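You operate a simulated robot arm through the tools that you are given. There is no shell and no other tool. Be economical: measure what you need, move in short steps, check, and stop when the job is done.

You are at the controls of a simulated two-armed robot. One attempt, no reset.

## Task
Put the half brick from the top of the yellow mat on the left part of the back counter. Put the glaze sample marked "H48" from the left part of the back counter on the counter under the left corner cabinet and the glaze sample that says "L09" on the foam mat on the back counter. Take the sand bag from the left part of the back counter and put it on top of the stone slab. Close the left powders door. Put the blue sponge from the left part of the back counter on the yellow flat disc and the orange sponge on the top of the brown mat. Take the beige clay weight from the corner counter and put it on the foam mat beside the dryer. Any order will do. Set down upright: sponge, clay weight.

It is judged by the outcome, as a careful person would: the job done as asked, and still so three seconds after it is handed in. It fails if anything else is knocked over, pushed out of place, dropped, spilled or broken.

## Robot
Two 6-joint arms with two-finger grippers on one trunk, on a base that drives. Base frame: it is fixed to the floor where the robot stands at the start and does not move with it; the origin is under the middle of the robot, x ahead of it, y to its left, z up; the surface under the hand at the start is at about z = 0.884. Readings come in m, rad, newtons and seconds.
The left shoulder is at the start at [0.03, 0.178, 1.063], the right one opposite. With the tool pointing down near the work surface each hand reaches from about 0.46 to 0.84 m from the robot's upright axis, wherever it stands, measured 20 degrees to its own side. Places, roughly: clay weight [0, 2.5, 1]; counter under the left corner cabinet [-0.7, 2.6, 0.9]; flat disc (9x9x1 cm) [0.7, 1.8, 0.9]; foam mat beside the dryer [-1.3, 2.5, 0.9]; foam mat on the back counter (37x25 cm) [0.5, -0.8, 0.9]; glaze sample [0.5, 1, 1]; half brick (6x10x5 cm) [0.5, 0.1, 0.9]; left part of the back counter [0.6, 1.4, 0.9]; left powders door [0.7, 1.1, 1.7]; sand bag (9x6x4 cm) [0.6, 0.6, 0.9]; sponge [0.5, 1.75, 1]; stone slab (22x13x7 cm) [-3.8, 0.6, 0.8]; top of the brown mat (29x24 cm) [-2.56, 2.54, 0.88]. Payload 2.54 kg a hand.
The tool frame of a hand sits at the grasp point between the pads (the TCP): z along the fingers, y along the line on which they close. The tips reach 0.03 m beyond it. The gripper opens to 0.116 m. The gripper's body begins 0.095 m behind the TCP.
Orientation is told as [roll, pitch, yaw] about the base's x, y, z axes, in that order, counted from this pose: with the fingers straight down and closing along the base's y, the tool's x points along the base's -x, its y along +y and its z along -z.

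## Interface
- The arms move only by the tool jog_arm. It takes "left_moves", "right_moves" or both (then of equal length, played together; a hand with none holds still); each is a list of rows, each a list of 6 numbers: the shift along the tool's x, y, z in m, then the turn, a rotation vector about the tool's x, y, z in rad. In form: [[tx, ty, tz, ax, ay, az], ...]. A call has 1 to 10 rows; each row is the pose to reach, as a shift and turn from the pose commanded when the call began, along the tool's axes at that moment. "left_claw" and "right_claw" are, for a hand that has rows, the opening in per cent of the stroke, from 0 (shut) to 100 (fully open), set as the call begins (left out, the last holds). Each row takes 0.2 s and may step no farther than 0.05 m and 0.15 rad from the row before; otherwise, or with a gripper value out of range, the whole call is refused. Where a pose cannot be reached the arm comes as near as it can. A force on the tool above 40 N (or 10 N above the force at the start of the call, whichever is more), or a blocked arm, ends the call early, and 0.2 s more pass. Each finger travels about 0.153 m/s and halts on what it meets, pressing with about 27 N; the grip force reading is that of the motor and also rises with nothing between the fingers. The clock runs only during rows and for 0.2 s after the last one: add rows that repeat a pose to give the fingers time. It gives the time, the measured TCP pose, the force on the tool (base axes), the opening and the grip force at its end, in the units of the frame above (readings bear some noise), with the torque about the TCP (base axes, N m) and any sound that the robot's microphone picked up.
- Cameras (640 x 400 px; columns grow to the right, rows downward): "scene" is now at [0.0339, 0.01, 1.7709]; the picture's right is [0.15, -0.99, 0.00], its down [-0.87, -0.14, -0.48] and it looks along [0.47, 0.07, -0.88] (base axes); focal length 266 px, centre (320, 200). "left" rides on the left gripper at [0.069, 0.015, -0.122] in its tool frame; the picture's right is [-0.21, 0.98, 0.00], its down [-0.83, -0.18, -0.53] and it looks along [-0.52, -0.11, 0.85] (tool axes); focal length 251 px, centre (320, 200). "right" rides on the right gripper at [0.069, -0.015, -0.122] in its tool frame; the picture's right is [0.21, 0.98, 0.00], its down [-0.83, 0.18, -0.53] and it looks along [-0.52, 0.11, 0.85] (tool axes); focal length 251 px, centre (320, 200). There is no depth. A picture from a camera that has moved, and an enlarged one, comes with that camera's place and axes in the base frame and with its lens.
- snapshot(camera): a new picture of that camera. No time passes.
- raise_lower(by): slides the trunk up (or, below 0, down) by that many m; the arms and the scene camera ride with it, the base frame stays. It gives what a move gives, with no picture.
- roll_base(legs): drives the robot by 1 to 6 legs, each [ahead, left, turn to the left] in m, m and rad, along the robot's own axes; the way and the turn of a leg run together, so that a leg with both is an arc; at most 1.5 m and 3.142 rad a leg. The arms and the cameras ride along, it lands a little off, and it stops where it bumps. It gives what a move gives.
- pan_tilt(pan, tilt): turns the head with the scene camera to pan (to the left, within 2.496 rad either way) and tilt (down, from -0.506 to 1.204), counted from straight ahead of the robot. It gives what a move gives.
- zoom(camera, box): a new picture of the part [left, top, right, bottom] of that camera's present view, enlarged. No time passes.
- sign_off(): hands the job in; it is judged then, once.

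Work in short steps. Places have to be worked out from the pictures, the camera data and where the tool is seen: move nearer, look again, correct. Check each grasp and each placing, and mend what went wrong. You have 217 turns and 228 pictures in all, those below and enlarged ones among them. Open the grippers and draw the arms clear of the work before you hand the job in, unless the task says otherwise.

The tools are called after "Emit:" by a JSON object that holds its "fn" and its "kwargs". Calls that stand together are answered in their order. jog_arm: Moves the arms, as the interface text tells. Its arguments: {"type":"object","properties":{"left_moves":{"type":"array","items":{"type":"array","items":{"type":"number"}}},"left_claw":{"type":"number"},"right_moves":{"type":"array","items":{"type":"array","items":{"type":"number"}}},"right_claw":{"type":"number"}},"required":[]} The other tools are called the same way: raise_lower (by) slides the trunk up or down; roll_base (legs) drives the base; pan_tilt (pan, tilt) turns the head that bears the scene camera; snapshot (camera) takes a picture; zoom (camera, box) takes an enlarged picture of a part of a camera's view; sign_off () hands the job in.

At the start:

```text
clock: 0.0
left_ee_pos: [0.3859, 0.4758, 1.1521]
left_orientation: [0.0, 0.001, 0.0]
left_ft_force: [-0.3, 0.5, 0.1]
left_wrist_torque: [-0.02, 0.0, 0.0]
left_opening: 0.1161
left_finger_force: 0.0
right_ee_pos: [0.4291, -0.0323, 1.2015]
right_orientation: [0.0, 0.001, 0.0]
right_ft_force: [0.1, 1.1, 0.1]
right_wrist_torque: [-0.06, 0.0, -0.01]
right_opening: 0.1162
right_finger_force: 0.0
trunk travel left (down, up): [-0.275, 0.265]
robot x, y, heading: [-0.0003, -0.0006, 0.0]
head pan, tilt: [0.154, 1.07]
```

scene: 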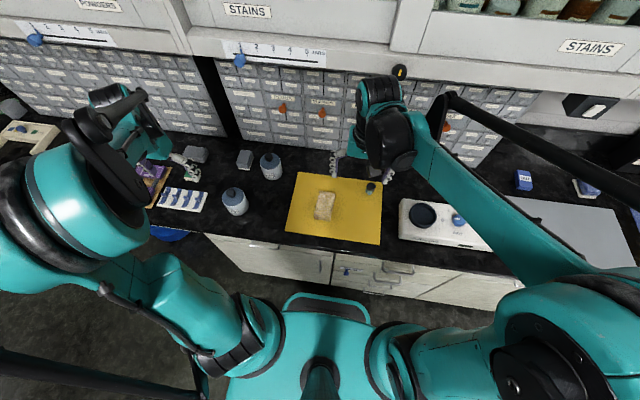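
right: 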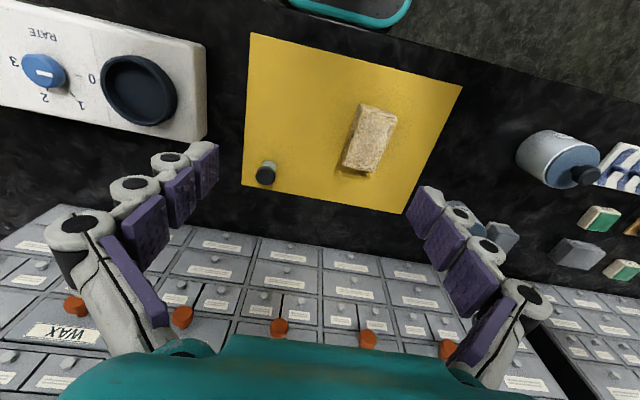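
left: 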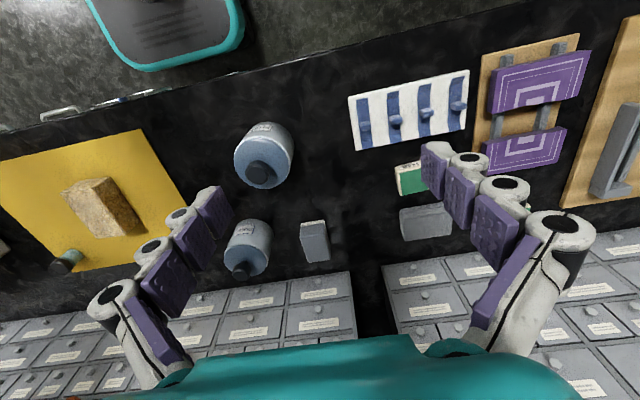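

I start by looking around: the head turned to the left with a shallower tilt to see the left part of the counter.

Emit:
{"fn": "pan_tilt", "kwargs": {"pan": 0.9, "tilt": 0.6}}

Emit:
{"fn": "snapshot", "kwargs": {"camera": "scene"}}

```text
clock: 1.1
left_ee_pos: [0.3863, 0.4751, 1.1542]
left_orientation: [-0.003, 0.0, 0.0]
left_ft_force: [-1.3, -0.7, 0.3]
left_wrist_torque: [0.0, 0.0, -0.02]
left_opening: 0.1161
left_finger_force: 0.0
right_ee_pos: [0.4277, -0.0325, 1.201]
right_orientation: [0.0, -0.001, 0.0]
right_ft_force: [-0.9, 0.2, 0.2]
right_wrist_torque: [0.02, 0.01, -0.02]
right_opening: 0.1159
right_finger_force: 0.0
trunk travel left (down, up): [-0.275, 0.265]
robot x, y, heading: [-0.0011, -0.0017, -0.0]
head pan, tilt: [0.901, 0.6]
```

```text
224 pictures are left
camera scene: at [0.0245, 0.0692, 1.8076], right [0.78, -0.62, 0.0], down [-0.35, -0.44, -0.82], along [0.51, 0.65, -0.57], focal length 266 px, centre (320, 200)
```

scene: 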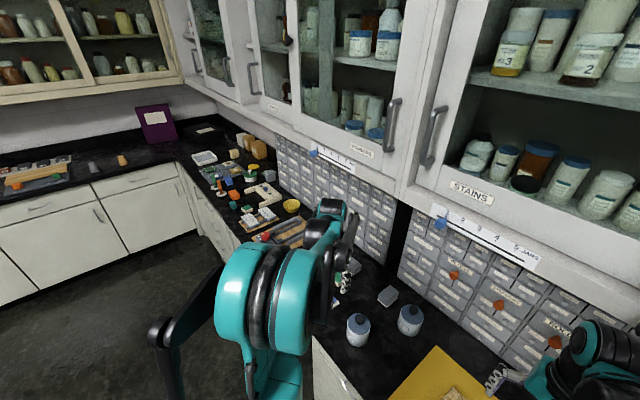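

The half brick's centre works out at about (0.472, 0.059) with its long side along x. I move the right hand above it and look.

Emit:
{"fn": "jog_arm", "kwargs": {"right_moves": [[-0.015, 0.03, 0.03, 0, 0, 0], [-0.03, 0.06, 0.06, 0, 0, 0], [-0.044, 0.091, 0.09, 0, 0, 0], [-0.044, 0.091, 0.135, 0, 0, 0], [-0.044, 0.091, 0.18, 0, 0, 0], [-0.044, 0.091, 0.18, 0, 0, 0]], "right_claw": 100}}

Emit:
{"fn": "snapshot", "kwargs": {"camera": "right"}}

```text
clock: 2.5
left_ee_pos: [0.3863, 0.4751, 1.1548]
left_orientation: [0.001, -0.001, 0.001]
left_ft_force: [-0.5, -1.1, -0.2]
left_wrist_torque: [0.02, -0.01, 0.0]
left_opening: 0.1159
left_finger_force: 0.1
right_ee_pos: [0.4727, 0.0598, 1.0185]
right_orientation: [0.001, 0.0, 0.0]
right_ft_force: [0.0, 0.5, 0.3]
right_wrist_torque: [0.02, -0.04, -0.01]
right_opening: 0.116
right_finger_force: 0.0
trunk travel left (down, up): [-0.275, 0.265]
robot x, y, heading: [0.0, 0.0048, 0.001]
head pan, tilt: [0.901, 0.6]
```

```text
223 pictures are left
camera right: at [0.4029, 0.0438, 1.1411], right [-0.21, 0.98, 0.0], down [0.83, 0.18, 0.53], along [0.52, 0.11, -0.85], focal length 251 px, centre (320, 200)
```

right: 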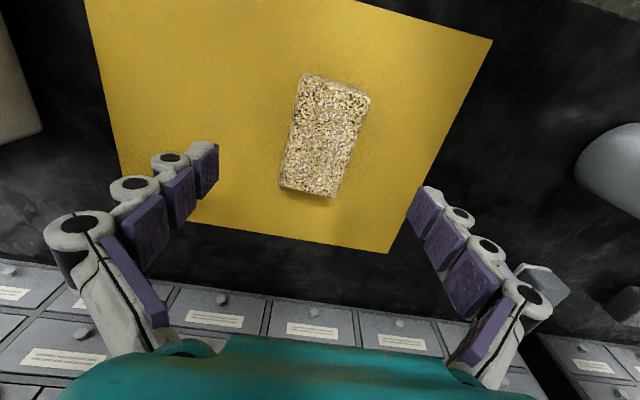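

Aligned over the brick. I descend and close.

Emit:
{"fn": "jog_arm", "kwargs": {"right_moves": [[0, 0, 0.045, 0, 0, 0], [0, 0, 0.091, 0, 0, 0], [0, 0, 0.091, 0, 0, 0]]}}

Emit:
{"fn": "jog_arm", "kwargs": {"right_moves": [[0, 0, 0, 0, 0, 0], [0, 0, 0, 0, 0, 0], [0, 0, -0.03, 0, 0, 0], [0, 0, -0.07, 0, 0, 0], [0, 0, -0.11, 0, 0, 0], [0, 0, -0.15, 0, 0, 0]], "right_claw": 0}}

Emit:
{"fn": "snapshot", "kwargs": {"camera": "right"}}

```text
clock: 3.3
left_ee_pos: [0.3857, 0.4747, 1.1542]
left_orientation: [0.001, 0.001, -0.001]
left_ft_force: [-0.3, 0.1, 0.5]
left_wrist_torque: [0.02, -0.05, 0.04]
left_opening: 0.116
left_finger_force: 0.0
right_ee_pos: [0.4718, 0.059, 0.9325]
right_orientation: [0.002, 0.0, 0.0]
right_ft_force: [-0.2, 0.2, -0.2]
right_wrist_torque: [0.02, 0.0, 0.0]
right_opening: 0.116
right_finger_force: 0.1
trunk travel left (down, up): [-0.275, 0.265]
robot x, y, heading: [-0.0004, 0.0013, 0.006]
head pan, tilt: [0.901, 0.6]
```

```text
clock: 4.7
left_ee_pos: [0.3854, 0.473, 1.1529]
left_orientation: [0.001, 0.001, 0.0]
left_ft_force: [-0.4, -0.3, 0.7]
left_wrist_torque: [0.02, -0.02, -0.05]
left_opening: 0.1161
left_finger_force: 0.0
right_ee_pos: [0.4707, 0.0609, 1.0814]
right_orientation: [0.001, 0.0, 0.002]
right_ft_force: [0.3, -0.6, -4.4]
right_wrist_torque: [0.01, 0.02, -0.07]
right_opening: 0.0594
right_finger_force: 26.8
trunk travel left (down, up): [-0.275, 0.265]
robot x, y, heading: [0.0023, 0.0005, -0.0]
head pan, tilt: [0.901, 0.6]
```

```text
222 pictures are left
camera right: at [0.4023, 0.0448, 1.2041], right [-0.21, 0.98, 0.0], down [0.83, 0.18, 0.53], along [0.52, 0.11, -0.85], focal length 251 px, centre (320, 200)
```

right: 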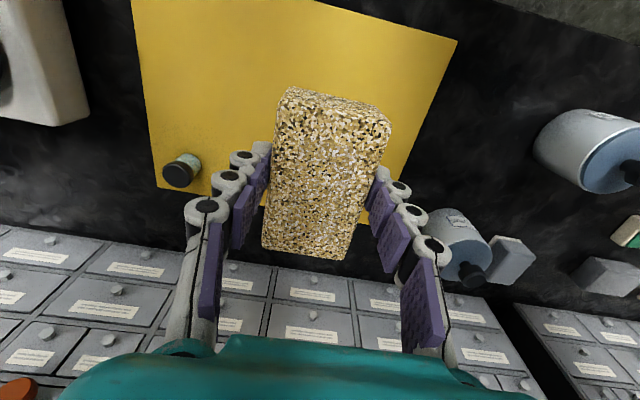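

The brick is held (opening 0.059, lifted). I raise it and drive left by 0.6 m to look over the left part of the counter.

Emit:
{"fn": "jog_arm", "kwargs": {"right_moves": [[0, 0, -0.04, 0, 0, 0], [0, 0, -0.08, 0, 0, 0], [0, 0, -0.12, 0, 0, 0]]}}

Emit:
{"fn": "roll_base", "kwargs": {"legs": [[-0.1, 0.6, 0]]}}

Emit:
{"fn": "pan_tilt", "kwargs": {"pan": 0.5, "tilt": 0.85}}

Emit:
{"fn": "snapshot", "kwargs": {"camera": "scene"}}

Emit:
{"fn": "snapshot", "kwargs": {"camera": "left"}}

```text
clock: 5.5
left_ee_pos: [0.3867, 0.4745, 1.1524]
left_orientation: [0.001, 0.0, 0.001]
left_ft_force: [0.2, -0.1, 0.5]
left_wrist_torque: [-0.01, 0.02, 0.0]
left_opening: 0.1159
left_finger_force: 0.1
right_ee_pos: [0.4706, 0.0568, 1.2001]
right_orientation: [-0.002, 0.0, 0.0]
right_ft_force: [0.1, 0.3, -4.2]
right_wrist_torque: [0.04, 0.02, 0.02]
right_opening: 0.0595
right_finger_force: 26.9
trunk travel left (down, up): [-0.275, 0.265]
robot x, y, heading: [0.0002, -0.0004, 0.001]
head pan, tilt: [0.901, 0.6]
```

```text
clock: 8.9
left_ee_pos: [0.2716, 1.0728, 1.1532]
left_orientation: [0.0, 0.0, 0.011]
left_ft_force: [-0.9, 0.1, 0.5]
left_wrist_torque: [0.02, 0.04, -0.01]
left_opening: 0.116
left_finger_force: 0.1
right_ee_pos: [0.3614, 0.6569, 1.1983]
right_orientation: [-0.001, -0.001, 0.013]
right_ft_force: [-0.1, 0.3, -4.5]
right_wrist_torque: [0.0, 0.01, 0.01]
right_opening: 0.0594
right_finger_force: 27.2
trunk travel left (down, up): [-0.275, 0.265]
robot x, y, heading: [-0.1109, 0.5939, 0.014]
head pan, tilt: [0.901, 0.6]
```

```text
clock: 9.8
left_ee_pos: [0.2719, 1.0725, 1.1527]
left_orientation: [-0.001, 0.0, 0.012]
left_ft_force: [0.4, 0.8, -0.1]
left_wrist_torque: [-0.01, 0.03, 0.0]
left_opening: 0.116
left_finger_force: 0.1
right_ee_pos: [0.3613, 0.6557, 1.1991]
right_orientation: [0.0, 0.001, 0.012]
right_ft_force: [-0.6, -0.3, -5.1]
right_wrist_torque: [0.01, 0.08, 0.01]
right_opening: 0.0596
right_finger_force: 27.0
trunk travel left (down, up): [-0.275, 0.265]
robot x, y, heading: [-0.1106, 0.5943, 0.014]
head pan, tilt: [0.499, 0.85]
```

```text
221 pictures are left
camera scene: at [-0.0714, 0.6298, 1.7867], right [0.49, -0.87, 0.0], down [-0.65, -0.37, -0.66], along [0.58, 0.32, -0.75], focal length 266 px, centre (320, 200)
```

scene: 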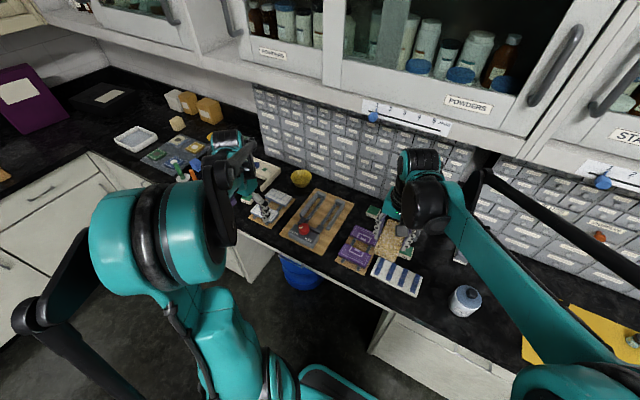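

```text
220 pictures are left
camera left: at [0.2019, 1.0843, 1.2758], right [0.2, 0.98, 0.0], down [0.83, -0.17, 0.53], along [0.52, -0.11, -0.85], focal length 251 px, centre (320, 200)
```

left: 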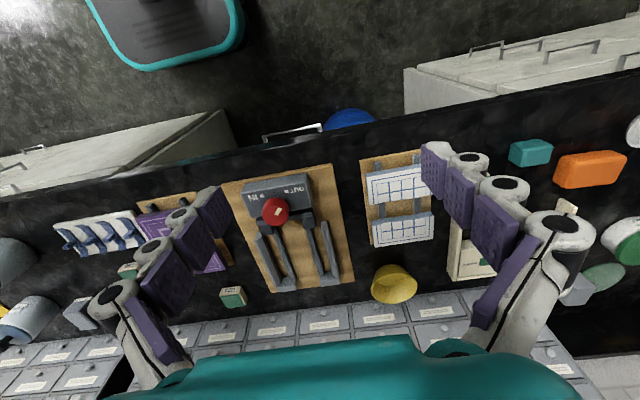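

The counter is crowded; I drive further left to see more with the wrist and head cameras.

Emit:
{"fn": "roll_base", "kwargs": {"legs": [[-0.05, 0.5, 0]]}}

Emit:
{"fn": "pan_tilt", "kwargs": {"pan": 0.2, "tilt": 0.85}}

Emit:
{"fn": "snapshot", "kwargs": {"camera": "scene"}}

Emit:
{"fn": "snapshot", "kwargs": {"camera": "left"}}

Emit:
{"fn": "snapshot", "kwargs": {"camera": "right"}}

```text
clock: 12.8
left_ee_pos: [0.2163, 1.5784, 1.1529]
left_orientation: [-0.001, 0.001, 0.008]
left_ft_force: [-0.4, -0.4, -0.2]
left_wrist_torque: [-0.03, 0.03, 0.01]
left_opening: 0.1159
left_finger_force: 0.0
right_ee_pos: [0.305, 1.1646, 1.1982]
right_orientation: [0.0, 0.0, 0.01]
right_ft_force: [0.6, 0.9, -4.4]
right_wrist_torque: [-0.01, 0.04, -0.01]
right_opening: 0.0598
right_finger_force: 27.1
trunk travel left (down, up): [-0.275, 0.265]
robot x, y, heading: [-0.1669, 1.1007, 0.011]
head pan, tilt: [0.499, 0.85]
```

```text
clock: 13.6
left_ee_pos: [0.2169, 1.5801, 1.1544]
left_orientation: [0.0, -0.001, 0.008]
left_ft_force: [0.2, 0.5, -0.6]
left_wrist_torque: [-0.01, 0.01, -0.02]
left_opening: 0.116
left_finger_force: 0.1
right_ee_pos: [0.3056, 1.163, 1.1983]
right_orientation: [-0.001, -0.001, 0.008]
right_ft_force: [0.2, -0.1, -4.6]
right_wrist_torque: [0.04, 0.03, -0.02]
right_opening: 0.0593
right_finger_force: 27.0
trunk travel left (down, up): [-0.275, 0.265]
robot x, y, heading: [-0.1676, 1.1001, 0.012]
head pan, tilt: [0.201, 0.85]
```

```text
219 pictures are left
camera scene: at [-0.1193, 1.1165, 1.7867], right [0.21, -0.98, 0.0], down [-0.73, -0.16, -0.66], along [0.65, 0.14, -0.75], focal length 266 px, centre (320, 200)
```

scene: 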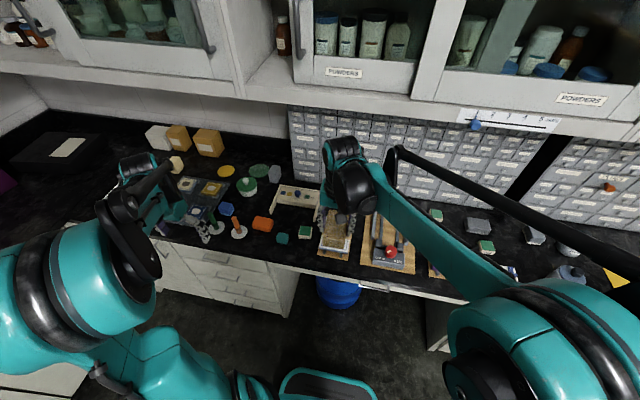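

```text
218 pictures are left
camera left: at [0.1476, 1.5919, 1.2758], right [0.21, 0.98, 0.0], down [0.83, -0.17, 0.53], along [0.52, -0.11, -0.85], focal length 251 px, centre (320, 200)
```

left: 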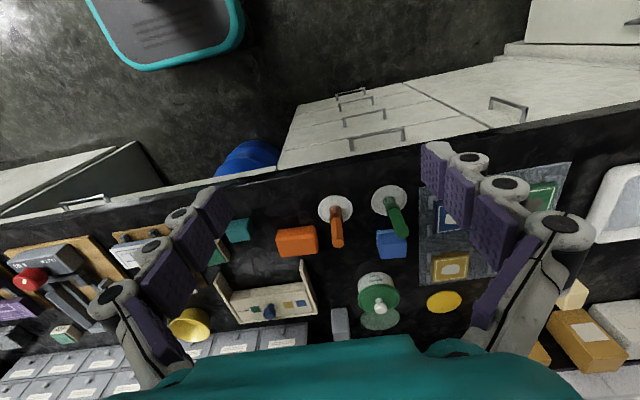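

```text
217 pictures are left
camera right: at [0.2365, 1.1461, 1.3204], right [-0.22, 0.97, 0.0], down [0.82, 0.19, 0.53], along [0.52, 0.12, -0.85], focal length 251 px, centre (320, 200)
```

right: 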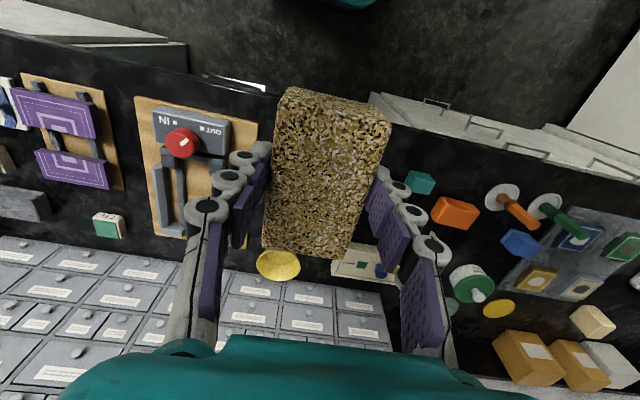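

Blue sponge ≈ (0.51,1.66), orange ≈ (0.46,1.48), yellow disc ≈ (0.725,1.775). I zoom on several parts to find the labelled samples and a free spot.

Emit:
{"fn": "zoom", "kwargs": {"camera": "scene", "box": [360, 180, 600, 330]}}

Emit:
{"fn": "zoom", "kwargs": {"camera": "scene", "box": [120, 120, 360, 270]}}

Emit:
{"fn": "zoom", "kwargs": {"camera": "right", "box": [0, 60, 270, 260]}}

Emit:
{"fn": "zoom", "kwargs": {"camera": "left", "box": [180, 170, 500, 370]}}

```text
2.67 times, centred on (480, 255) of scene
camera zoom: at [-0.1193, 1.1165, 1.7867], right [0.21, -0.98, 0.0], down [-0.73, -0.16, -0.66], along [0.65, 0.14, -0.75], focal length 710 px, centre (-107, 53)
```

zoom: 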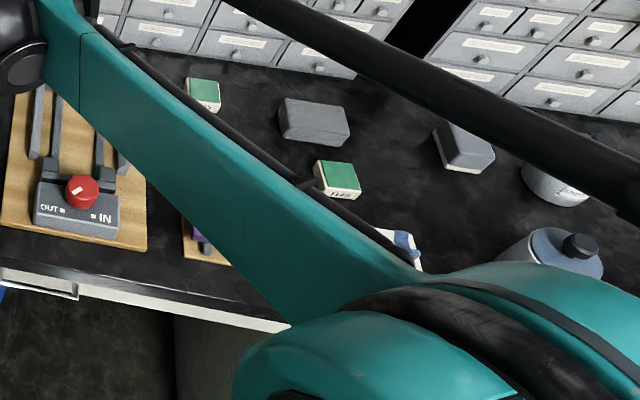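

```text
2.67 times, centred on (240, 195) of scene
camera zoom: at [-0.1193, 1.1165, 1.7867], right [0.21, -0.98, 0.0], down [-0.73, -0.16, -0.66], along [0.65, 0.14, -0.75], focal length 710 px, centre (533, 213)
```

zoom: 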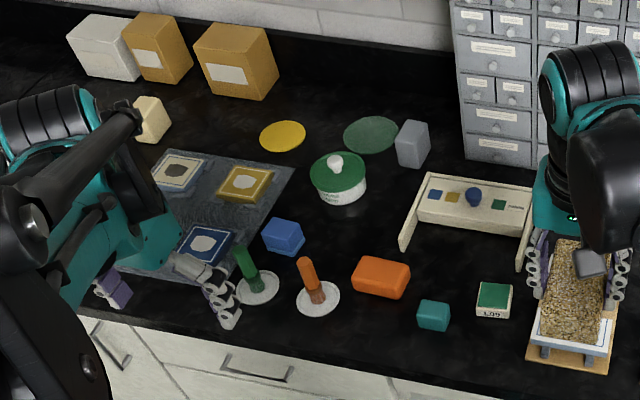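

```text
2.00 times, centred on (135, 160) of right
camera zoom: at [0.2365, 1.1461, 1.3204], right [-0.22, 0.97, 0.0], down [0.82, 0.19, 0.53], along [0.52, 0.12, -0.85], focal length 503 px, centre (690, 280)
```

zoom: 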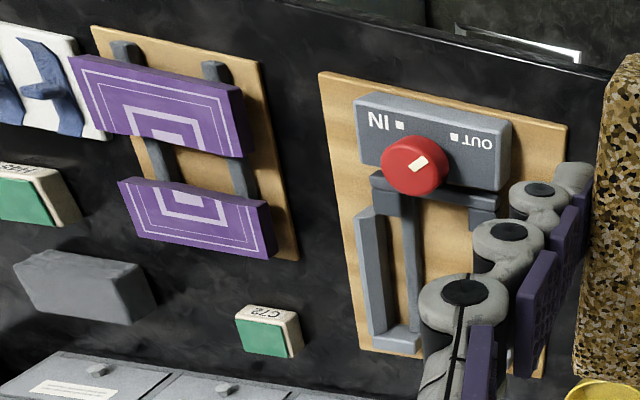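

```text
2.00 times, centred on (340, 270) of left
camera zoom: at [0.1476, 1.5919, 1.2758], right [0.21, 0.98, 0.0], down [0.83, -0.17, 0.53], along [0.52, -0.11, -0.85], focal length 503 px, centre (280, 60)
```

zoom: 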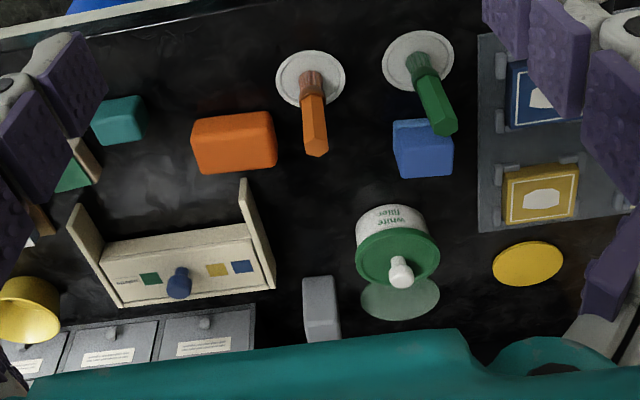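

L09 is at ≈ (0.46,1.30) beside the teal block; H48 is likely the green sample near (0.545,0.61); the sand bag near (0.65,0.62). I first do the blue sponge with the left hand, so I drive to about (0.0,1.4).

Emit:
{"fn": "roll_base", "kwargs": {"legs": [[0, 0.3, -0.011], [0.165, 0, 0]]}}

Emit:
{"fn": "snapshot", "kwargs": {"camera": "left"}}

Emit:
{"fn": "pan_tilt", "kwargs": {"pan": 0.0, "tilt": 0.1}}

Emit:
{"fn": "snapshot", "kwargs": {"camera": "scene"}}

```text
clock: 16.7
left_ee_pos: [0.3869, 1.8775, 1.1536]
left_orientation: [-0.002, 0.002, 0.002]
left_ft_force: [0.4, -0.8, 0.0]
left_wrist_torque: [-0.03, 0.03, -0.01]
left_opening: 0.116
left_finger_force: 0.1
right_ee_pos: [0.4732, 1.4606, 1.1975]
right_orientation: [-0.001, 0.001, 0.004]
right_ft_force: [1.3, 0.5, -5.2]
right_wrist_torque: [0.02, 0.04, 0.04]
right_opening: 0.0592
right_finger_force: 26.3
trunk travel left (down, up): [-0.275, 0.265]
robot x, y, heading: [0.0001, 1.4033, 0.009]
head pan, tilt: [0.201, 0.85]
```

```text
212 pictures are left
camera left: at [0.3172, 1.8906, 1.2755], right [0.21, 0.98, 0.0], down [0.83, -0.18, 0.53], along [0.52, -0.11, -0.85], focal length 251 px, centre (320, 200)
```

left: 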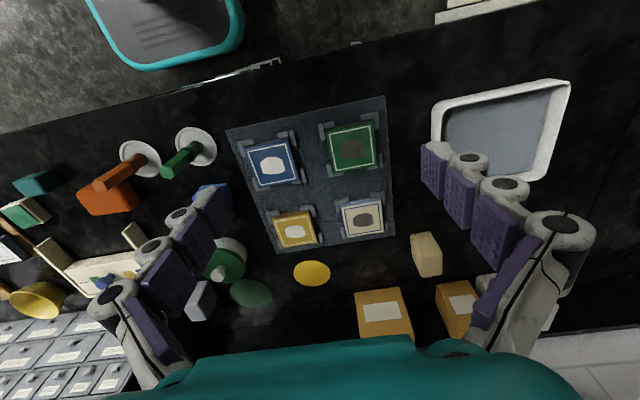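

```text
clock: 17.8
left_ee_pos: [0.3863, 1.8784, 1.1531]
left_orientation: [0.001, 0.0, 0.004]
left_ft_force: [0.8, 0.0, 0.1]
left_wrist_torque: [0.0, -0.01, -0.02]
left_opening: 0.1161
left_finger_force: 0.2
right_ee_pos: [0.4718, 1.4597, 1.1974]
right_orientation: [0.001, 0.001, 0.003]
right_ft_force: [0.9, -0.4, -4.6]
right_wrist_torque: [0.0, 0.02, 0.02]
right_opening: 0.0595
right_finger_force: 27.5
trunk travel left (down, up): [-0.275, 0.265]
robot x, y, heading: [-0.0004, 1.3993, 0.004]
head pan, tilt: [0.0, 0.099]
```

```text
211 pictures are left
camera scene: at [0.0625, 1.4015, 1.8536], right [0.0, -1.0, 0.0], down [-0.1, 0.0, -0.99], along [0.99, 0.0, -0.1], focal length 266 px, centre (320, 200)
```

scene: 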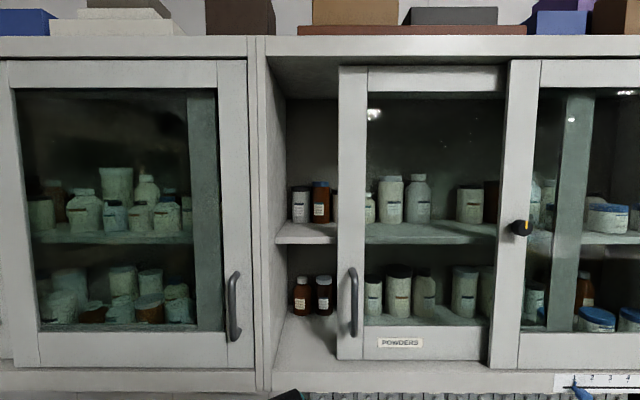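

The left powders sliding door is slid right by about 0.17 m, its handle at ≈ y 1.32, z 1.53. Now I bring the left hand over the blue sponge.

Emit:
{"fn": "jog_arm", "kwargs": {"left_moves": [[-0.02, -0.04, 0, 0, 0, 0], [-0.04, -0.08, 0, 0, 0, 0], [-0.06, -0.12, 0, 0, 0, 0], [-0.08, -0.16, 0, 0, 0, 0], [-0.1, -0.2, 0, 0, 0, 0], [-0.109, -0.22, 0, 0, 0, 0], [-0.109, -0.22, 0, 0, 0, 0]], "left_claw": 100}}

Emit:
{"fn": "snapshot", "kwargs": {"camera": "left"}}

```text
clock: 19.4
left_ee_pos: [0.4959, 1.658, 1.1538]
left_orientation: [0.001, 0.001, 0.003]
left_ft_force: [1.0, 1.0, -0.5]
left_wrist_torque: [-0.02, 0.02, -0.01]
left_opening: 0.116
left_finger_force: 0.1
right_ee_pos: [0.4717, 1.4611, 1.1973]
right_orientation: [-0.001, 0.001, 0.004]
right_ft_force: [-0.1, 0.5, -4.5]
right_wrist_torque: [0.02, 0.04, -0.01]
right_opening: 0.0593
right_finger_force: 27.5
trunk travel left (down, up): [-0.275, 0.265]
robot x, y, heading: [0.0004, 1.4033, -0.001]
head pan, tilt: [0.0, 0.099]
```

```text
210 pictures are left
camera left: at [0.4254, 1.6706, 1.2761], right [0.21, 0.98, 0.0], down [0.83, -0.18, 0.53], along [0.52, -0.11, -0.85], focal length 251 px, centre (320, 200)
```

left: 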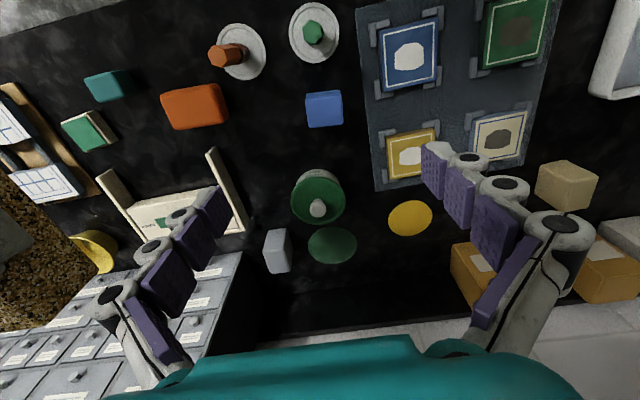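

Blue sponge top centre ≈ (0.502,1.661), unrotated, ~4.7 cm wide. I descend over it in steps with a check above.

Emit:
{"fn": "jog_arm", "kwargs": {"left_moves": [[-0.006, 0.003, 0.045, 0, 0, 0], [-0.006, 0.003, 0.09, 0, 0, 0], [-0.006, 0.003, 0.13, 0, 0, 0], [-0.006, 0.003, 0.15, 0, 0, 0], [-0.006, 0.003, 0.15, 0, 0, 0]], "left_claw": 85}}

Emit:
{"fn": "snapshot", "kwargs": {"camera": "left"}}

```text
clock: 20.6
left_ee_pos: [0.5032, 1.6614, 1.0027]
left_orientation: [-0.001, 0.0, 0.002]
left_ft_force: [-0.5, -0.3, 0.4]
left_wrist_torque: [0.0, 0.01, 0.01]
left_opening: 0.0984
left_finger_force: 0.2
right_ee_pos: [0.4714, 1.4602, 1.1985]
right_orientation: [-0.001, 0.002, 0.003]
right_ft_force: [0.0, -0.4, -5.5]
right_wrist_torque: [0.01, 0.04, 0.02]
right_opening: 0.0595
right_finger_force: 26.7
trunk travel left (down, up): [-0.275, 0.265]
robot x, y, heading: [-0.0023, 1.4051, 0.003]
head pan, tilt: [0.0, 0.099]
```

```text
209 pictures are left
camera left: at [0.4331, 1.6743, 1.125], right [0.21, 0.98, 0.0], down [0.83, -0.18, 0.53], along [0.52, -0.11, -0.85], focal length 251 px, centre (320, 200)
```

left: 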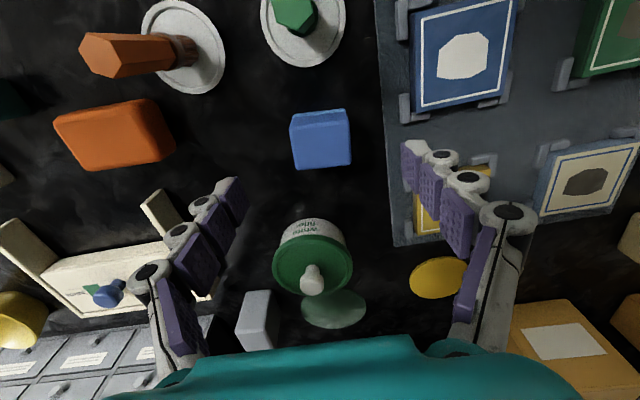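

Well aligned; I descend, close, and lift.

Emit:
{"fn": "jog_arm", "kwargs": {"left_moves": [[0, 0, 0.04, 0, 0, 0], [0, 0, 0.081, 0, 0, 0], [0, 0, 0.081, 0, 0, 0]]}}

Emit:
{"fn": "jog_arm", "kwargs": {"left_moves": [[0, 0, 0, 0, 0, 0], [0, 0, 0, 0, 0, 0], [0, 0, 0, 0, 0, 0]], "left_claw": 0}}

Emit:
{"fn": "jog_arm", "kwargs": {"left_moves": [[0, 0, -0.03, 0, 0, 0], [0, 0, -0.07, 0, 0, 0], [0, 0, -0.11, 0, 0, 0], [0, 0, -0.15, 0, 0, 0], [0, 0, -0.18, 0, 0, 0]]}}

Emit:
{"fn": "snapshot", "kwargs": {"camera": "left"}}

```text
clock: 21.4
left_ee_pos: [0.5, 1.6612, 0.9189]
left_orientation: [0.001, 0.002, 0.003]
left_ft_force: [-0.2, 0.1, 0.4]
left_wrist_torque: [-0.01, 0.0, 0.03]
left_opening: 0.0987
left_finger_force: 0.1
right_ee_pos: [0.4714, 1.4605, 1.1984]
right_orientation: [0.0, -0.001, 0.003]
right_ft_force: [0.8, 0.1, -5.3]
right_wrist_torque: [0.01, 0.01, -0.04]
right_opening: 0.0593
right_finger_force: 27.0
trunk travel left (down, up): [-0.275, 0.265]
robot x, y, heading: [-0.0005, 1.4015, -0.003]
head pan, tilt: [0.0, 0.099]
```

```text
clock: 22.2
left_ee_pos: [0.5004, 1.6601, 0.9192]
left_orientation: [0.0, 0.0, 0.004]
left_ft_force: [-0.1, -0.5, 0.3]
left_wrist_torque: [-0.01, 0.01, 0.0]
left_opening: 0.0499
left_finger_force: 27.0
right_ee_pos: [0.4713, 1.4599, 1.1989]
right_orientation: [0.001, 0.0, 0.005]
right_ft_force: [0.0, 0.1, -5.4]
right_wrist_torque: [0.0, 0.02, 0.02]
right_opening: 0.0595
right_finger_force: 26.9
trunk travel left (down, up): [-0.275, 0.265]
robot x, y, heading: [-0.0017, 1.4042, 0.001]
head pan, tilt: [0.0, 0.099]
```

```text
clock: 23.4
left_ee_pos: [0.4992, 1.6611, 1.1051]
left_orientation: [0.0, 0.0, 0.003]
left_ft_force: [-0.7, 0.4, -0.5]
left_wrist_torque: [-0.03, -0.02, 0.01]
left_opening: 0.0497
left_finger_force: 27.1
right_ee_pos: [0.4699, 1.4603, 1.1982]
right_orientation: [-0.001, 0.0, 0.005]
right_ft_force: [-0.4, 0.0, -4.5]
right_wrist_torque: [0.01, 0.04, -0.03]
right_opening: 0.0595
right_finger_force: 26.6
trunk travel left (down, up): [-0.275, 0.265]
robot x, y, heading: [-0.0009, 1.4019, 0.01]
head pan, tilt: [0.0, 0.099]
```

```text
208 pictures are left
camera left: at [0.43, 1.6738, 1.2271], right [0.21, 0.98, 0.0], down [0.83, -0.18, 0.53], along [0.52, -0.11, -0.85], focal length 251 px, centre (320, 200)
```

left: 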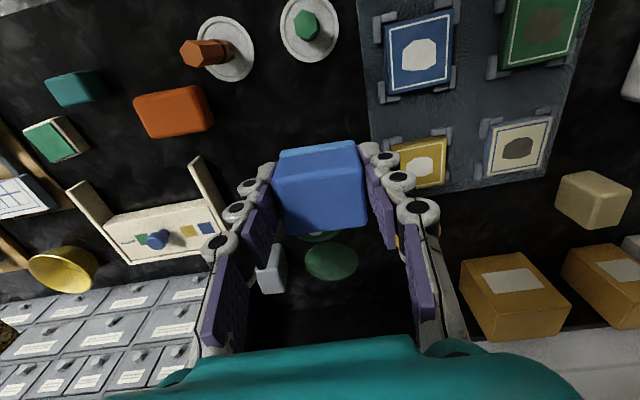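

Blue sponge held with its bottom about 3.5 cm below the TCP. Disc centre ≈ (0.731,1.781). I go left first, then forward at z ≈ 1.03, and look.

Emit:
{"fn": "jog_arm", "kwargs": {"left_moves": [[0, 0.04, 0.02, 0, 0, 0], [0, 0.08, 0.04, 0, 0, 0], [0, 0.12, 0.06, 0, 0, 0], [-0.045, 0.12, 0.075, 0, 0, 0], [-0.09, 0.12, 0.075, 0, 0, 0], [-0.135, 0.12, 0.075, 0, 0, 0], [-0.18, 0.12, 0.075, 0, 0, 0], [-0.21, 0.12, 0.075, 0, 0, 0], [-0.231, 0.12, 0.075, 0, 0, 0], [-0.231, 0.12, 0.075, 0, 0, 0]]}}

Emit:
{"fn": "snapshot", "kwargs": {"camera": "left"}}

Emit:
{"fn": "pan_tilt", "kwargs": {"pan": 0.4, "tilt": 0.85}}

Emit:
{"fn": "snapshot", "kwargs": {"camera": "scene"}}

```text
clock: 25.6
left_ee_pos: [0.7316, 1.7841, 1.0258]
left_orientation: [-0.002, -0.002, 0.003]
left_ft_force: [-0.6, 0.5, 0.2]
left_wrist_torque: [0.02, -0.01, 0.01]
left_opening: 0.0492
left_finger_force: 26.9
right_ee_pos: [0.4706, 1.4607, 1.1989]
right_orientation: [-0.002, -0.001, 0.004]
right_ft_force: [-0.7, -0.4, -4.9]
right_wrist_torque: [0.0, 0.02, 0.02]
right_opening: 0.0594
right_finger_force: 27.0
trunk travel left (down, up): [-0.275, 0.265]
robot x, y, heading: [0.0009, 1.4011, 0.005]
head pan, tilt: [0.0, 0.099]
```

```text
207 pictures are left
camera left: at [0.6625, 1.7967, 1.1484], right [0.21, 0.98, 0.0], down [0.83, -0.18, 0.53], along [0.52, -0.11, -0.85], focal length 251 px, centre (320, 200)
```

left: 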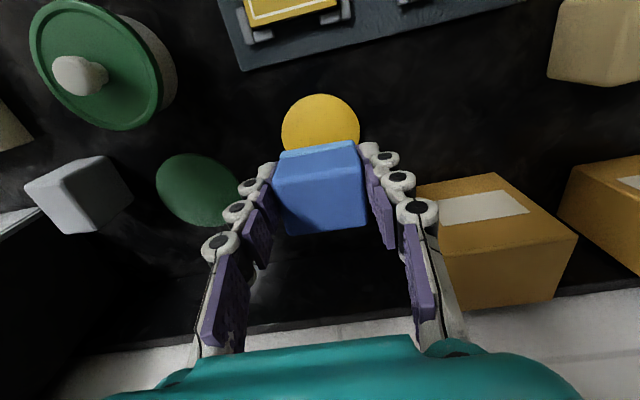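

```text
clock: 26.7
left_ee_pos: [0.7331, 1.7835, 1.0256]
left_orientation: [0.0, 0.0, 0.005]
left_ft_force: [0.2, 0.0, -0.8]
left_wrist_torque: [-0.03, 0.0, 0.03]
left_opening: 0.0486
left_finger_force: 26.8
right_ee_pos: [0.4716, 1.4608, 1.1973]
right_orientation: [0.001, 0.002, 0.004]
right_ft_force: [0.3, 0.1, -4.4]
right_wrist_torque: [-0.03, 0.08, 0.01]
right_opening: 0.0596
right_finger_force: 27.4
trunk travel left (down, up): [-0.275, 0.265]
robot x, y, heading: [0.0011, 1.3993, 0.0]
head pan, tilt: [0.4, 0.85]
```

```text
206 pictures are left
camera scene: at [0.0423, 1.4317, 1.7868], right [0.39, -0.92, 0.0], down [-0.69, -0.29, -0.66], along [0.61, 0.26, -0.75], focal length 266 px, centre (320, 200)
```

scene: 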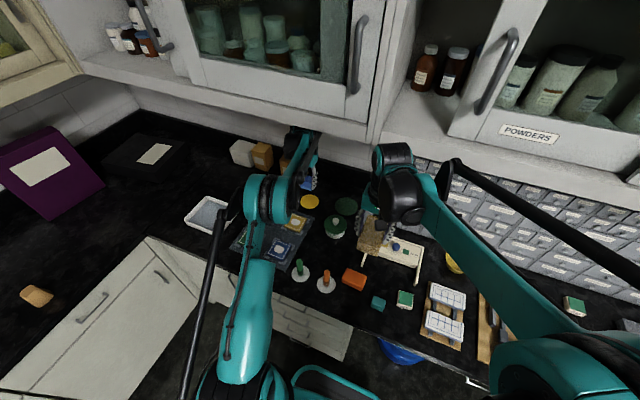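

The disc centre computes to (0.736,1.781) — the sponge is over it. I lower to TCP 0.931 and release.

Emit:
{"fn": "jog_arm", "kwargs": {"left_moves": [[-0.003, -0.002, 0.04, 0, 0, 0], [-0.003, -0.002, 0.08, 0, 0, 0], [-0.003, -0.002, 0.093, 0, 0, 0], [-0.003, -0.002, 0.093, 0, 0, 0]]}}

Emit:
{"fn": "snapshot", "kwargs": {"camera": "left"}}

```text
clock: 27.7
left_ee_pos: [0.7363, 1.7817, 0.9311]
left_orientation: [0.0, 0.0, 0.004]
left_ft_force: [-0.3, 0.3, -0.2]
left_wrist_torque: [0.04, -0.02, 0.04]
left_opening: 0.0486
left_finger_force: 26.8
right_ee_pos: [0.4734, 1.4613, 1.1971]
right_orientation: [0.0, 0.001, 0.006]
right_ft_force: [0.4, 0.2, -4.4]
right_wrist_torque: [-0.02, 0.06, -0.02]
right_opening: 0.0593
right_finger_force: 26.6
trunk travel left (down, up): [-0.275, 0.265]
robot x, y, heading: [0.0001, 1.4016, 0.001]
head pan, tilt: [0.4, 0.85]
```

```text
205 pictures are left
camera left: at [0.6669, 1.7951, 1.0551], right [0.21, 0.98, 0.0], down [0.83, -0.18, 0.53], along [0.52, -0.11, -0.85], focal length 251 px, centre (320, 200)
```

left: 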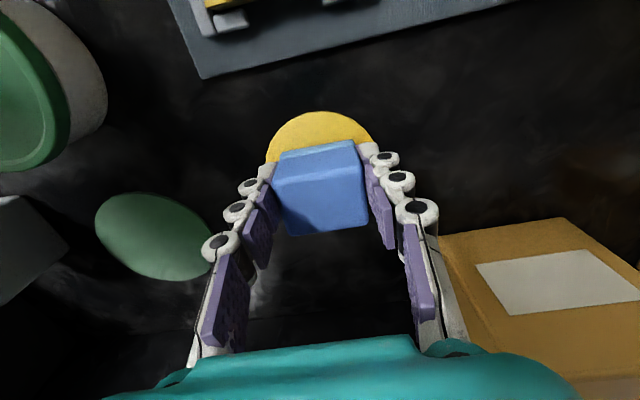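

No contact yet; I lower 3 mm more, then open only partly (the box on the left is near).

Emit:
{"fn": "jog_arm", "kwargs": {"left_moves": [[0, 0, 0.003, 0, 0, 0], [0, 0, 0.003, 0, 0, 0]]}}

Emit:
{"fn": "jog_arm", "kwargs": {"left_moves": [[0, 0, 0, 0, 0, 0], [0, 0, 0, 0, 0, 0], [0, 0, -0.04, 0, 0, 0], [0, 0, -0.08, 0, 0, 0], [0, 0, -0.1, 0, 0, 0]], "left_claw": 57}}

Emit:
{"fn": "snapshot", "kwargs": {"camera": "left"}}

```text
clock: 28.3
left_ee_pos: [0.7353, 1.7817, 0.93]
left_orientation: [-0.001, -0.001, 0.003]
left_ft_force: [0.8, 0.9, -0.5]
left_wrist_torque: [-0.01, -0.02, 0.01]
left_opening: 0.0487
left_finger_force: 26.5
right_ee_pos: [0.4713, 1.4591, 1.1989]
right_orientation: [-0.001, 0.001, 0.004]
right_ft_force: [0.9, -0.3, -4.3]
right_wrist_torque: [-0.01, 0.01, 0.01]
right_opening: 0.0593
right_finger_force: 27.2
trunk travel left (down, up): [-0.275, 0.265]
robot x, y, heading: [0.0019, 1.4032, 0.003]
head pan, tilt: [0.4, 0.85]
```

```text
clock: 29.5
left_ee_pos: [0.7341, 1.7778, 1.0316]
left_orientation: [0.001, 0.0, 0.002]
left_ft_force: [-0.7, 0.4, -0.1]
left_wrist_torque: [-0.02, -0.01, -0.02]
left_opening: 0.0665
left_finger_force: 0.0
right_ee_pos: [0.4722, 1.4607, 1.1987]
right_orientation: [-0.001, -0.001, 0.002]
right_ft_force: [0.2, 0.1, -3.6]
right_wrist_torque: [0.01, 0.04, -0.01]
right_opening: 0.0593
right_finger_force: 26.9
trunk travel left (down, up): [-0.275, 0.265]
robot x, y, heading: [0.0032, 1.4008, 0.002]
head pan, tilt: [0.4, 0.85]
```

```text
204 pictures are left
camera left: at [0.6653, 1.7912, 1.1543], right [0.21, 0.98, 0.0], down [0.83, -0.18, 0.53], along [0.52, -0.11, -0.85], focal length 251 px, centre (320, 200)
```

left: 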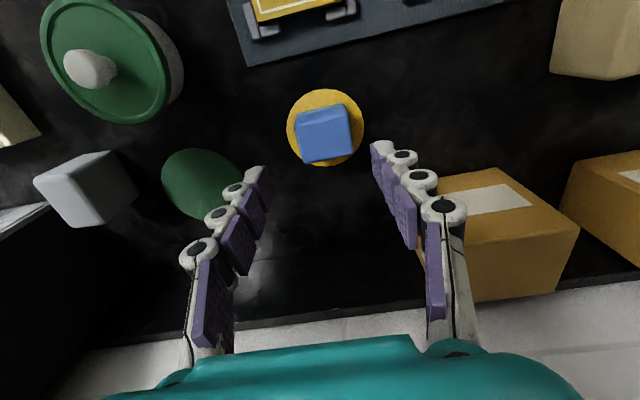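

Sponge sits on the disc, flat. I retract the left hand, then drive right 0.17 m to take the orange sponge.

Emit:
{"fn": "jog_arm", "kwargs": {"left_moves": [[0.04, 0, -0.02, 0, 0, 0], [0.08, 0, -0.04, 0, 0, 0], [0.12, 0, -0.06, 0, 0, 0], [0.16, 0, -0.08, 0, 0, 0], [0.2, 0, -0.1, 0, 0, 0], [0.24, 0, -0.12, 0, 0, 0], [0.272, 0, -0.12, 0, 0, 0]], "left_claw": 100}}

Emit:
{"fn": "roll_base", "kwargs": {"legs": [[0, -0.2, 0]]}}

Emit:
{"fn": "snapshot", "kwargs": {"camera": "left"}}

```text
clock: 30.9
left_ee_pos: [0.6192, 1.785, 1.0745]
left_orientation: [-0.001, -0.009, -0.251]
left_ft_force: [0.8, -0.5, -0.1]
left_wrist_torque: [-0.02, 0.08, -0.03]
left_opening: 0.1159
left_finger_force: 0.1
right_ee_pos: [0.5448, 1.4939, 1.1733]
right_orientation: [0.004, -0.019, -0.23]
right_ft_force: [0.7, -0.1, -5.1]
right_wrist_torque: [0.05, -0.06, 0.01]
right_opening: 0.0593
right_finger_force: 26.7
trunk travel left (down, up): [-0.275, 0.265]
robot x, y, heading: [0.0091, 1.5172, -0.24]
head pan, tilt: [0.4, 0.85]
stopped in row 7 (right hand): the arm was blocked; the commanded pose is now the measured one
```

```text
clock: 31.6
left_ee_pos: [0.3405, 1.8366, 1.1433]
left_orientation: [0.028, -0.247, -0.225]
left_ft_force: [-2.5, -2.3, 0.7]
left_wrist_torque: [0.29, -0.22, 0.17]
left_opening: 0.116
left_finger_force: 0.1
right_ee_pos: [0.249, 1.5459, 1.2322]
right_orientation: [0.027, -0.255, -0.196]
right_ft_force: [-3.1, -1.2, -4.9]
right_wrist_torque: [0.2, 0.07, 0.09]
right_opening: 0.0593
right_finger_force: 27.4
trunk travel left (down, up): [-0.275, 0.265]
robot x, y, heading: [-0.0032, 1.5244, -0.226]
head pan, tilt: [0.4, 0.85]
stopped in leg 1: the robot was blocked; the commanded pose is now the measured one
```

```text
203 pictures are left
camera left: at [0.2498, 1.8684, 1.2455], right [0.41, 0.91, 0.08], down [0.61, -0.34, 0.72], along [0.67, -0.25, -0.69], focal length 251 px, centre (320, 200)
```

left: 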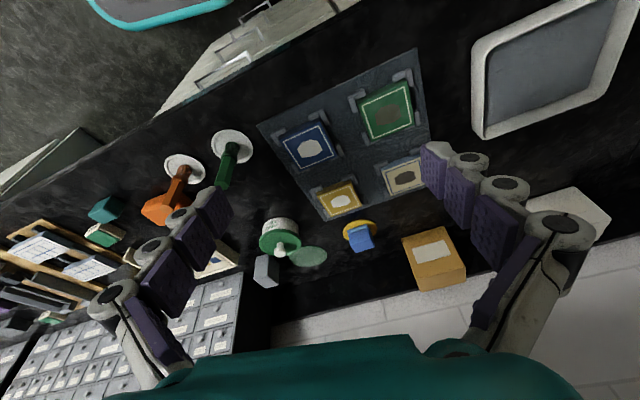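

Something blocked and the robot turned and seems to pitch; I look before anything else.

Emit:
{"fn": "snapshot", "kwargs": {"camera": "scene"}}

Emit:
{"fn": "snapshot", "kwargs": {"camera": "right"}}

```text
202 pictures are left
camera scene: at [-0.0638, 1.56, 1.796], right [0.18, -0.98, 0.02], down [-0.7, -0.14, -0.7], along [0.69, 0.11, -0.71], focal length 266 px, centre (320, 200)
```

scene: 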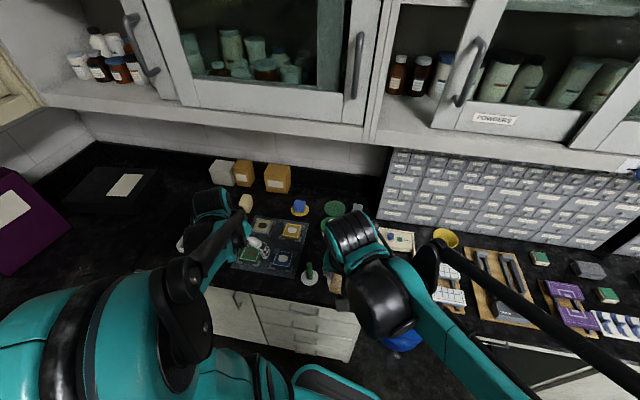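

```text
201 pictures are left
camera right: at [0.1497, 1.546, 1.3326], right [-0.02, 1.0, -0.03], down [0.68, 0.03, 0.73], along [0.73, -0.01, -0.68], focal length 251 px, centre (320, 200)
```

right: 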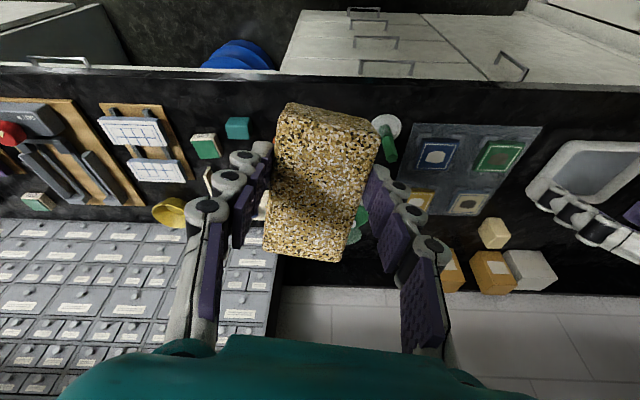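

The blue sponge still seems on the disc and the brick is held. I pass a short moment with no motion to see whether the state is settling.

Emit:
{"fn": "pan_tilt", "kwargs": {"pan": 0.4, "tilt": 0.85}}

Emit:
{"fn": "snapshot", "kwargs": {"camera": "scene"}}

```text
clock: 32.2
left_ee_pos: [0.377, 1.8249, 1.1313]
left_orientation: [0.014, -0.229, -0.243]
left_ft_force: [-6.1, 3.2, 1.0]
left_wrist_torque: [-0.35, -0.57, -0.05]
left_opening: 0.1162
left_finger_force: 0.1
right_ee_pos: [0.28, 1.5366, 1.2249]
right_orientation: [0.017, -0.237, -0.22]
right_ft_force: [-8.3, 5.6, -3.3]
right_wrist_torque: [-0.3, -0.35, -0.07]
right_opening: 0.0593
right_finger_force: 26.7
trunk travel left (down, up): [-0.275, 0.265]
robot x, y, heading: [-0.0014, 1.5099, -0.24]
head pan, tilt: [0.4, 0.85]
```

```text
200 pictures are left
camera scene: at [0.0086, 1.5517, 1.7871], right [0.16, -0.99, 0.02], down [-0.73, -0.13, -0.68], along [0.67, 0.09, -0.74], focal length 266 px, centre (320, 200)
```

scene: 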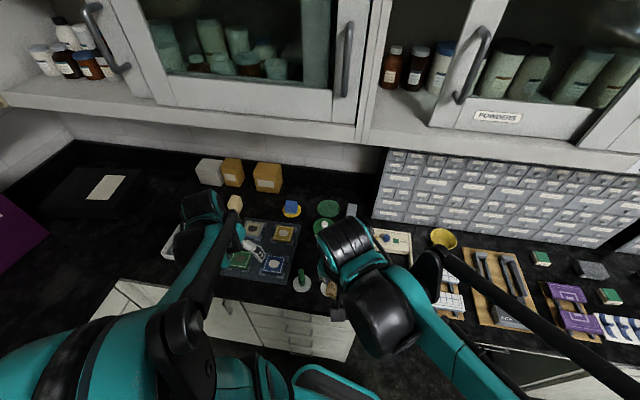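

It is rocking back to level. I let it settle a bit more.

Emit:
{"fn": "pan_tilt", "kwargs": {"pan": 0.5, "tilt": 0.9}}

Emit:
{"fn": "pan_tilt", "kwargs": {"pan": 0.6, "tilt": 0.9}}

Emit:
{"fn": "snapshot", "kwargs": {"camera": "scene"}}

```text
clock: 32.9
left_ee_pos: [0.4131, 1.8108, 1.1253]
left_orientation: [0.021, -0.199, -0.248]
left_ft_force: [0.1, -1.2, 0.4]
left_wrist_torque: [0.05, 0.09, 0.02]
left_opening: 0.1158
left_finger_force: 0.0
right_ee_pos: [0.3198, 1.5186, 1.2156]
right_orientation: [0.024, -0.207, -0.222]
right_ft_force: [0.4, -1.3, -4.7]
right_wrist_torque: [0.09, 0.2, 0.03]
right_opening: 0.0594
right_finger_force: 26.4
trunk travel left (down, up): [-0.275, 0.265]
robot x, y, heading: [0.0034, 1.5099, -0.242]
head pan, tilt: [0.499, 0.901]
```

```text
clock: 33.5
left_ee_pos: [0.4114, 1.8106, 1.1243]
left_orientation: [0.02, -0.2, -0.251]
left_ft_force: [0.3, 0.7, -0.8]
left_wrist_torque: [0.01, 0.01, 0.0]
left_opening: 0.116
left_finger_force: 0.2
right_ee_pos: [0.317, 1.5203, 1.2165]
right_orientation: [0.026, -0.208, -0.225]
right_ft_force: [-0.5, -0.4, -4.0]
right_wrist_torque: [0.02, 0.14, -0.02]
right_opening: 0.0596
right_finger_force: 27.1
trunk travel left (down, up): [-0.275, 0.265]
robot x, y, heading: [0.0059, 1.5104, -0.244]
head pan, tilt: [0.6, 0.901]
```

```text
199 pictures are left
camera scene: at [0.0455, 1.5444, 1.7828], right [0.35, -0.94, 0.0], down [-0.73, -0.27, -0.62], along [0.58, 0.22, -0.78], focal length 266 px, centre (320, 200)
```

scene: 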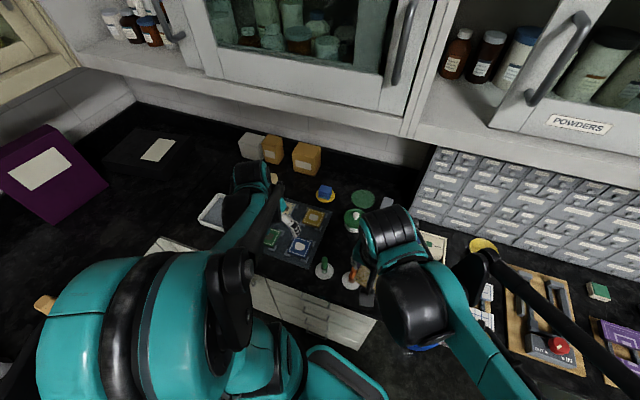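

Level again. Raising the hand while under the overhanging cabinet (front ≈ x 0.55, bottom ≈ 1.4) was the cause; I'll stay low beneath it. I check the objects by zooming.

Emit:
{"fn": "zoom", "kwargs": {"camera": "scene", "box": [230, 130, 450, 300]}}

Emit:
{"fn": "snapshot", "kwargs": {"camera": "left"}}

Emit:
{"fn": "snapshot", "kwargs": {"camera": "right"}}

```text
2.35 times, centred on (340, 215) of scene
camera zoom: at [0.0455, 1.5444, 1.7828], right [0.35, -0.94, 0.0], down [-0.73, -0.27, -0.62], along [0.58, 0.22, -0.78], focal length 626 px, centre (273, 165)
```

zoom: 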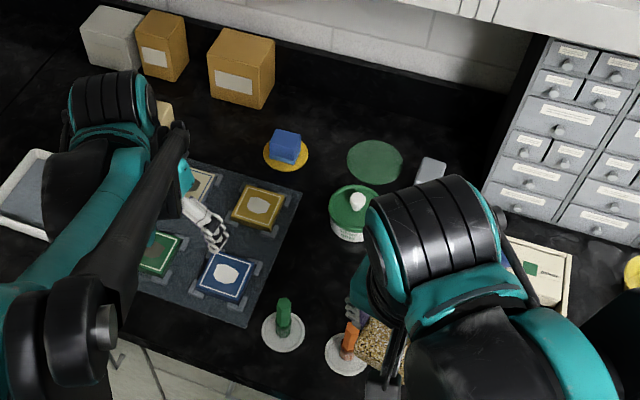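

```text
197 pictures are left
camera left: at [0.3256, 1.8439, 1.2321], right [0.44, 0.9, 0.06], down [0.63, -0.36, 0.68], along [0.64, -0.26, -0.73], focal length 251 px, centre (320, 200)
```

left: 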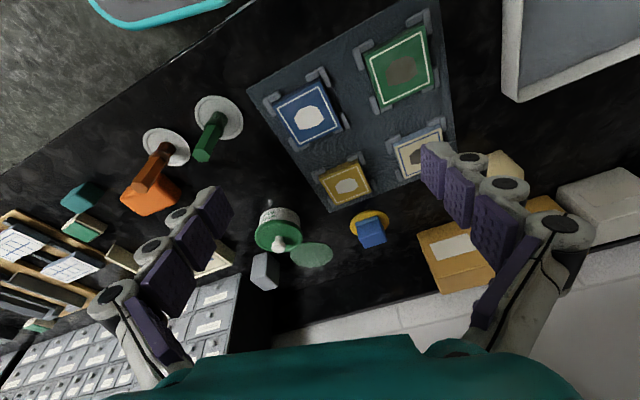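

```text
196 pictures are left
camera right: at [0.2228, 1.5226, 1.3221], right [0.01, 1.0, -0.02], down [0.72, 0.01, 0.7], along [0.7, -0.02, -0.72], focal length 251 px, centre (320, 200)
```

right: 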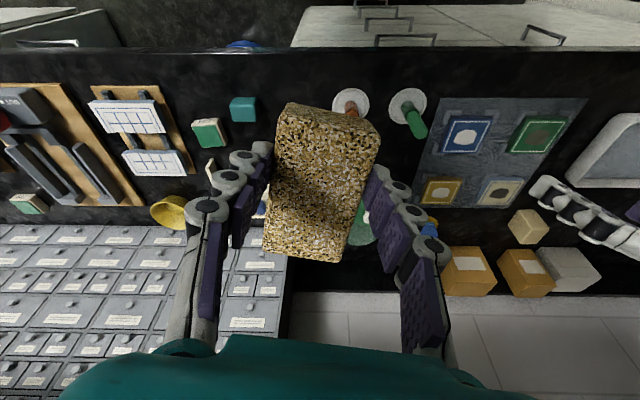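

Everything is in place. I back off 0.15 m, turn the base straight again and shift right; then I'll level the hands.

Emit:
{"fn": "roll_base", "kwargs": {"legs": [[-0.2, 0, 0], [0, 0, 0.244]]}}

Emit:
{"fn": "jog_arm", "kwargs": {"left_moves": [[0, 0, 0, 0.01, 0.1, 0], [0, 0, 0, 0.02, 0.2, 0], [0, 0, 0, 0.02, 0.2, 0]], "right_moves": [[0, 0, 0, 0.012, 0.1, 0.0], [0, 0, 0, 0.025, 0.207, 0], [0, 0, 0, 0.025, 0.207, 0]]}}

```text
clock: 36.0
left_ee_pos: [0.1288, 1.949, 1.126]
left_orientation: [0.022, -0.202, -0.004]
left_ft_force: [-0.3, 0.2, 0.1]
left_wrist_torque: [0.02, -0.01, 0.02]
left_opening: 0.1161
left_finger_force: 0.1
right_ee_pos: [0.1095, 1.6445, 1.2183]
right_orientation: [0.025, -0.21, 0.018]
right_ft_force: [-0.1, 0.5, -4.2]
right_wrist_torque: [-0.01, 0.14, -0.01]
right_opening: 0.0595
right_finger_force: 26.6
trunk travel left (down, up): [-0.275, 0.265]
robot x, y, heading: [-0.1899, 1.5606, -0.002]
head pan, tilt: [0.6, 0.901]
```

```text
clock: 36.8
left_ee_pos: [0.128, 1.9491, 1.1257]
left_orientation: [0.001, 0.0, -0.002]
left_ft_force: [-0.1, -0.3, 1.1]
left_wrist_torque: [0.02, 0.0, -0.03]
left_opening: 0.1162
left_finger_force: 0.0
right_ee_pos: [0.1071, 1.6427, 1.2185]
right_orientation: [-0.001, -0.003, 0.023]
right_ft_force: [-0.8, 0.0, -5.0]
right_wrist_torque: [0.04, 0.07, -0.02]
right_opening: 0.0593
right_finger_force: 27.2
trunk travel left (down, up): [-0.275, 0.265]
robot x, y, heading: [-0.1918, 1.5602, -0.003]
head pan, tilt: [0.6, 0.901]
```

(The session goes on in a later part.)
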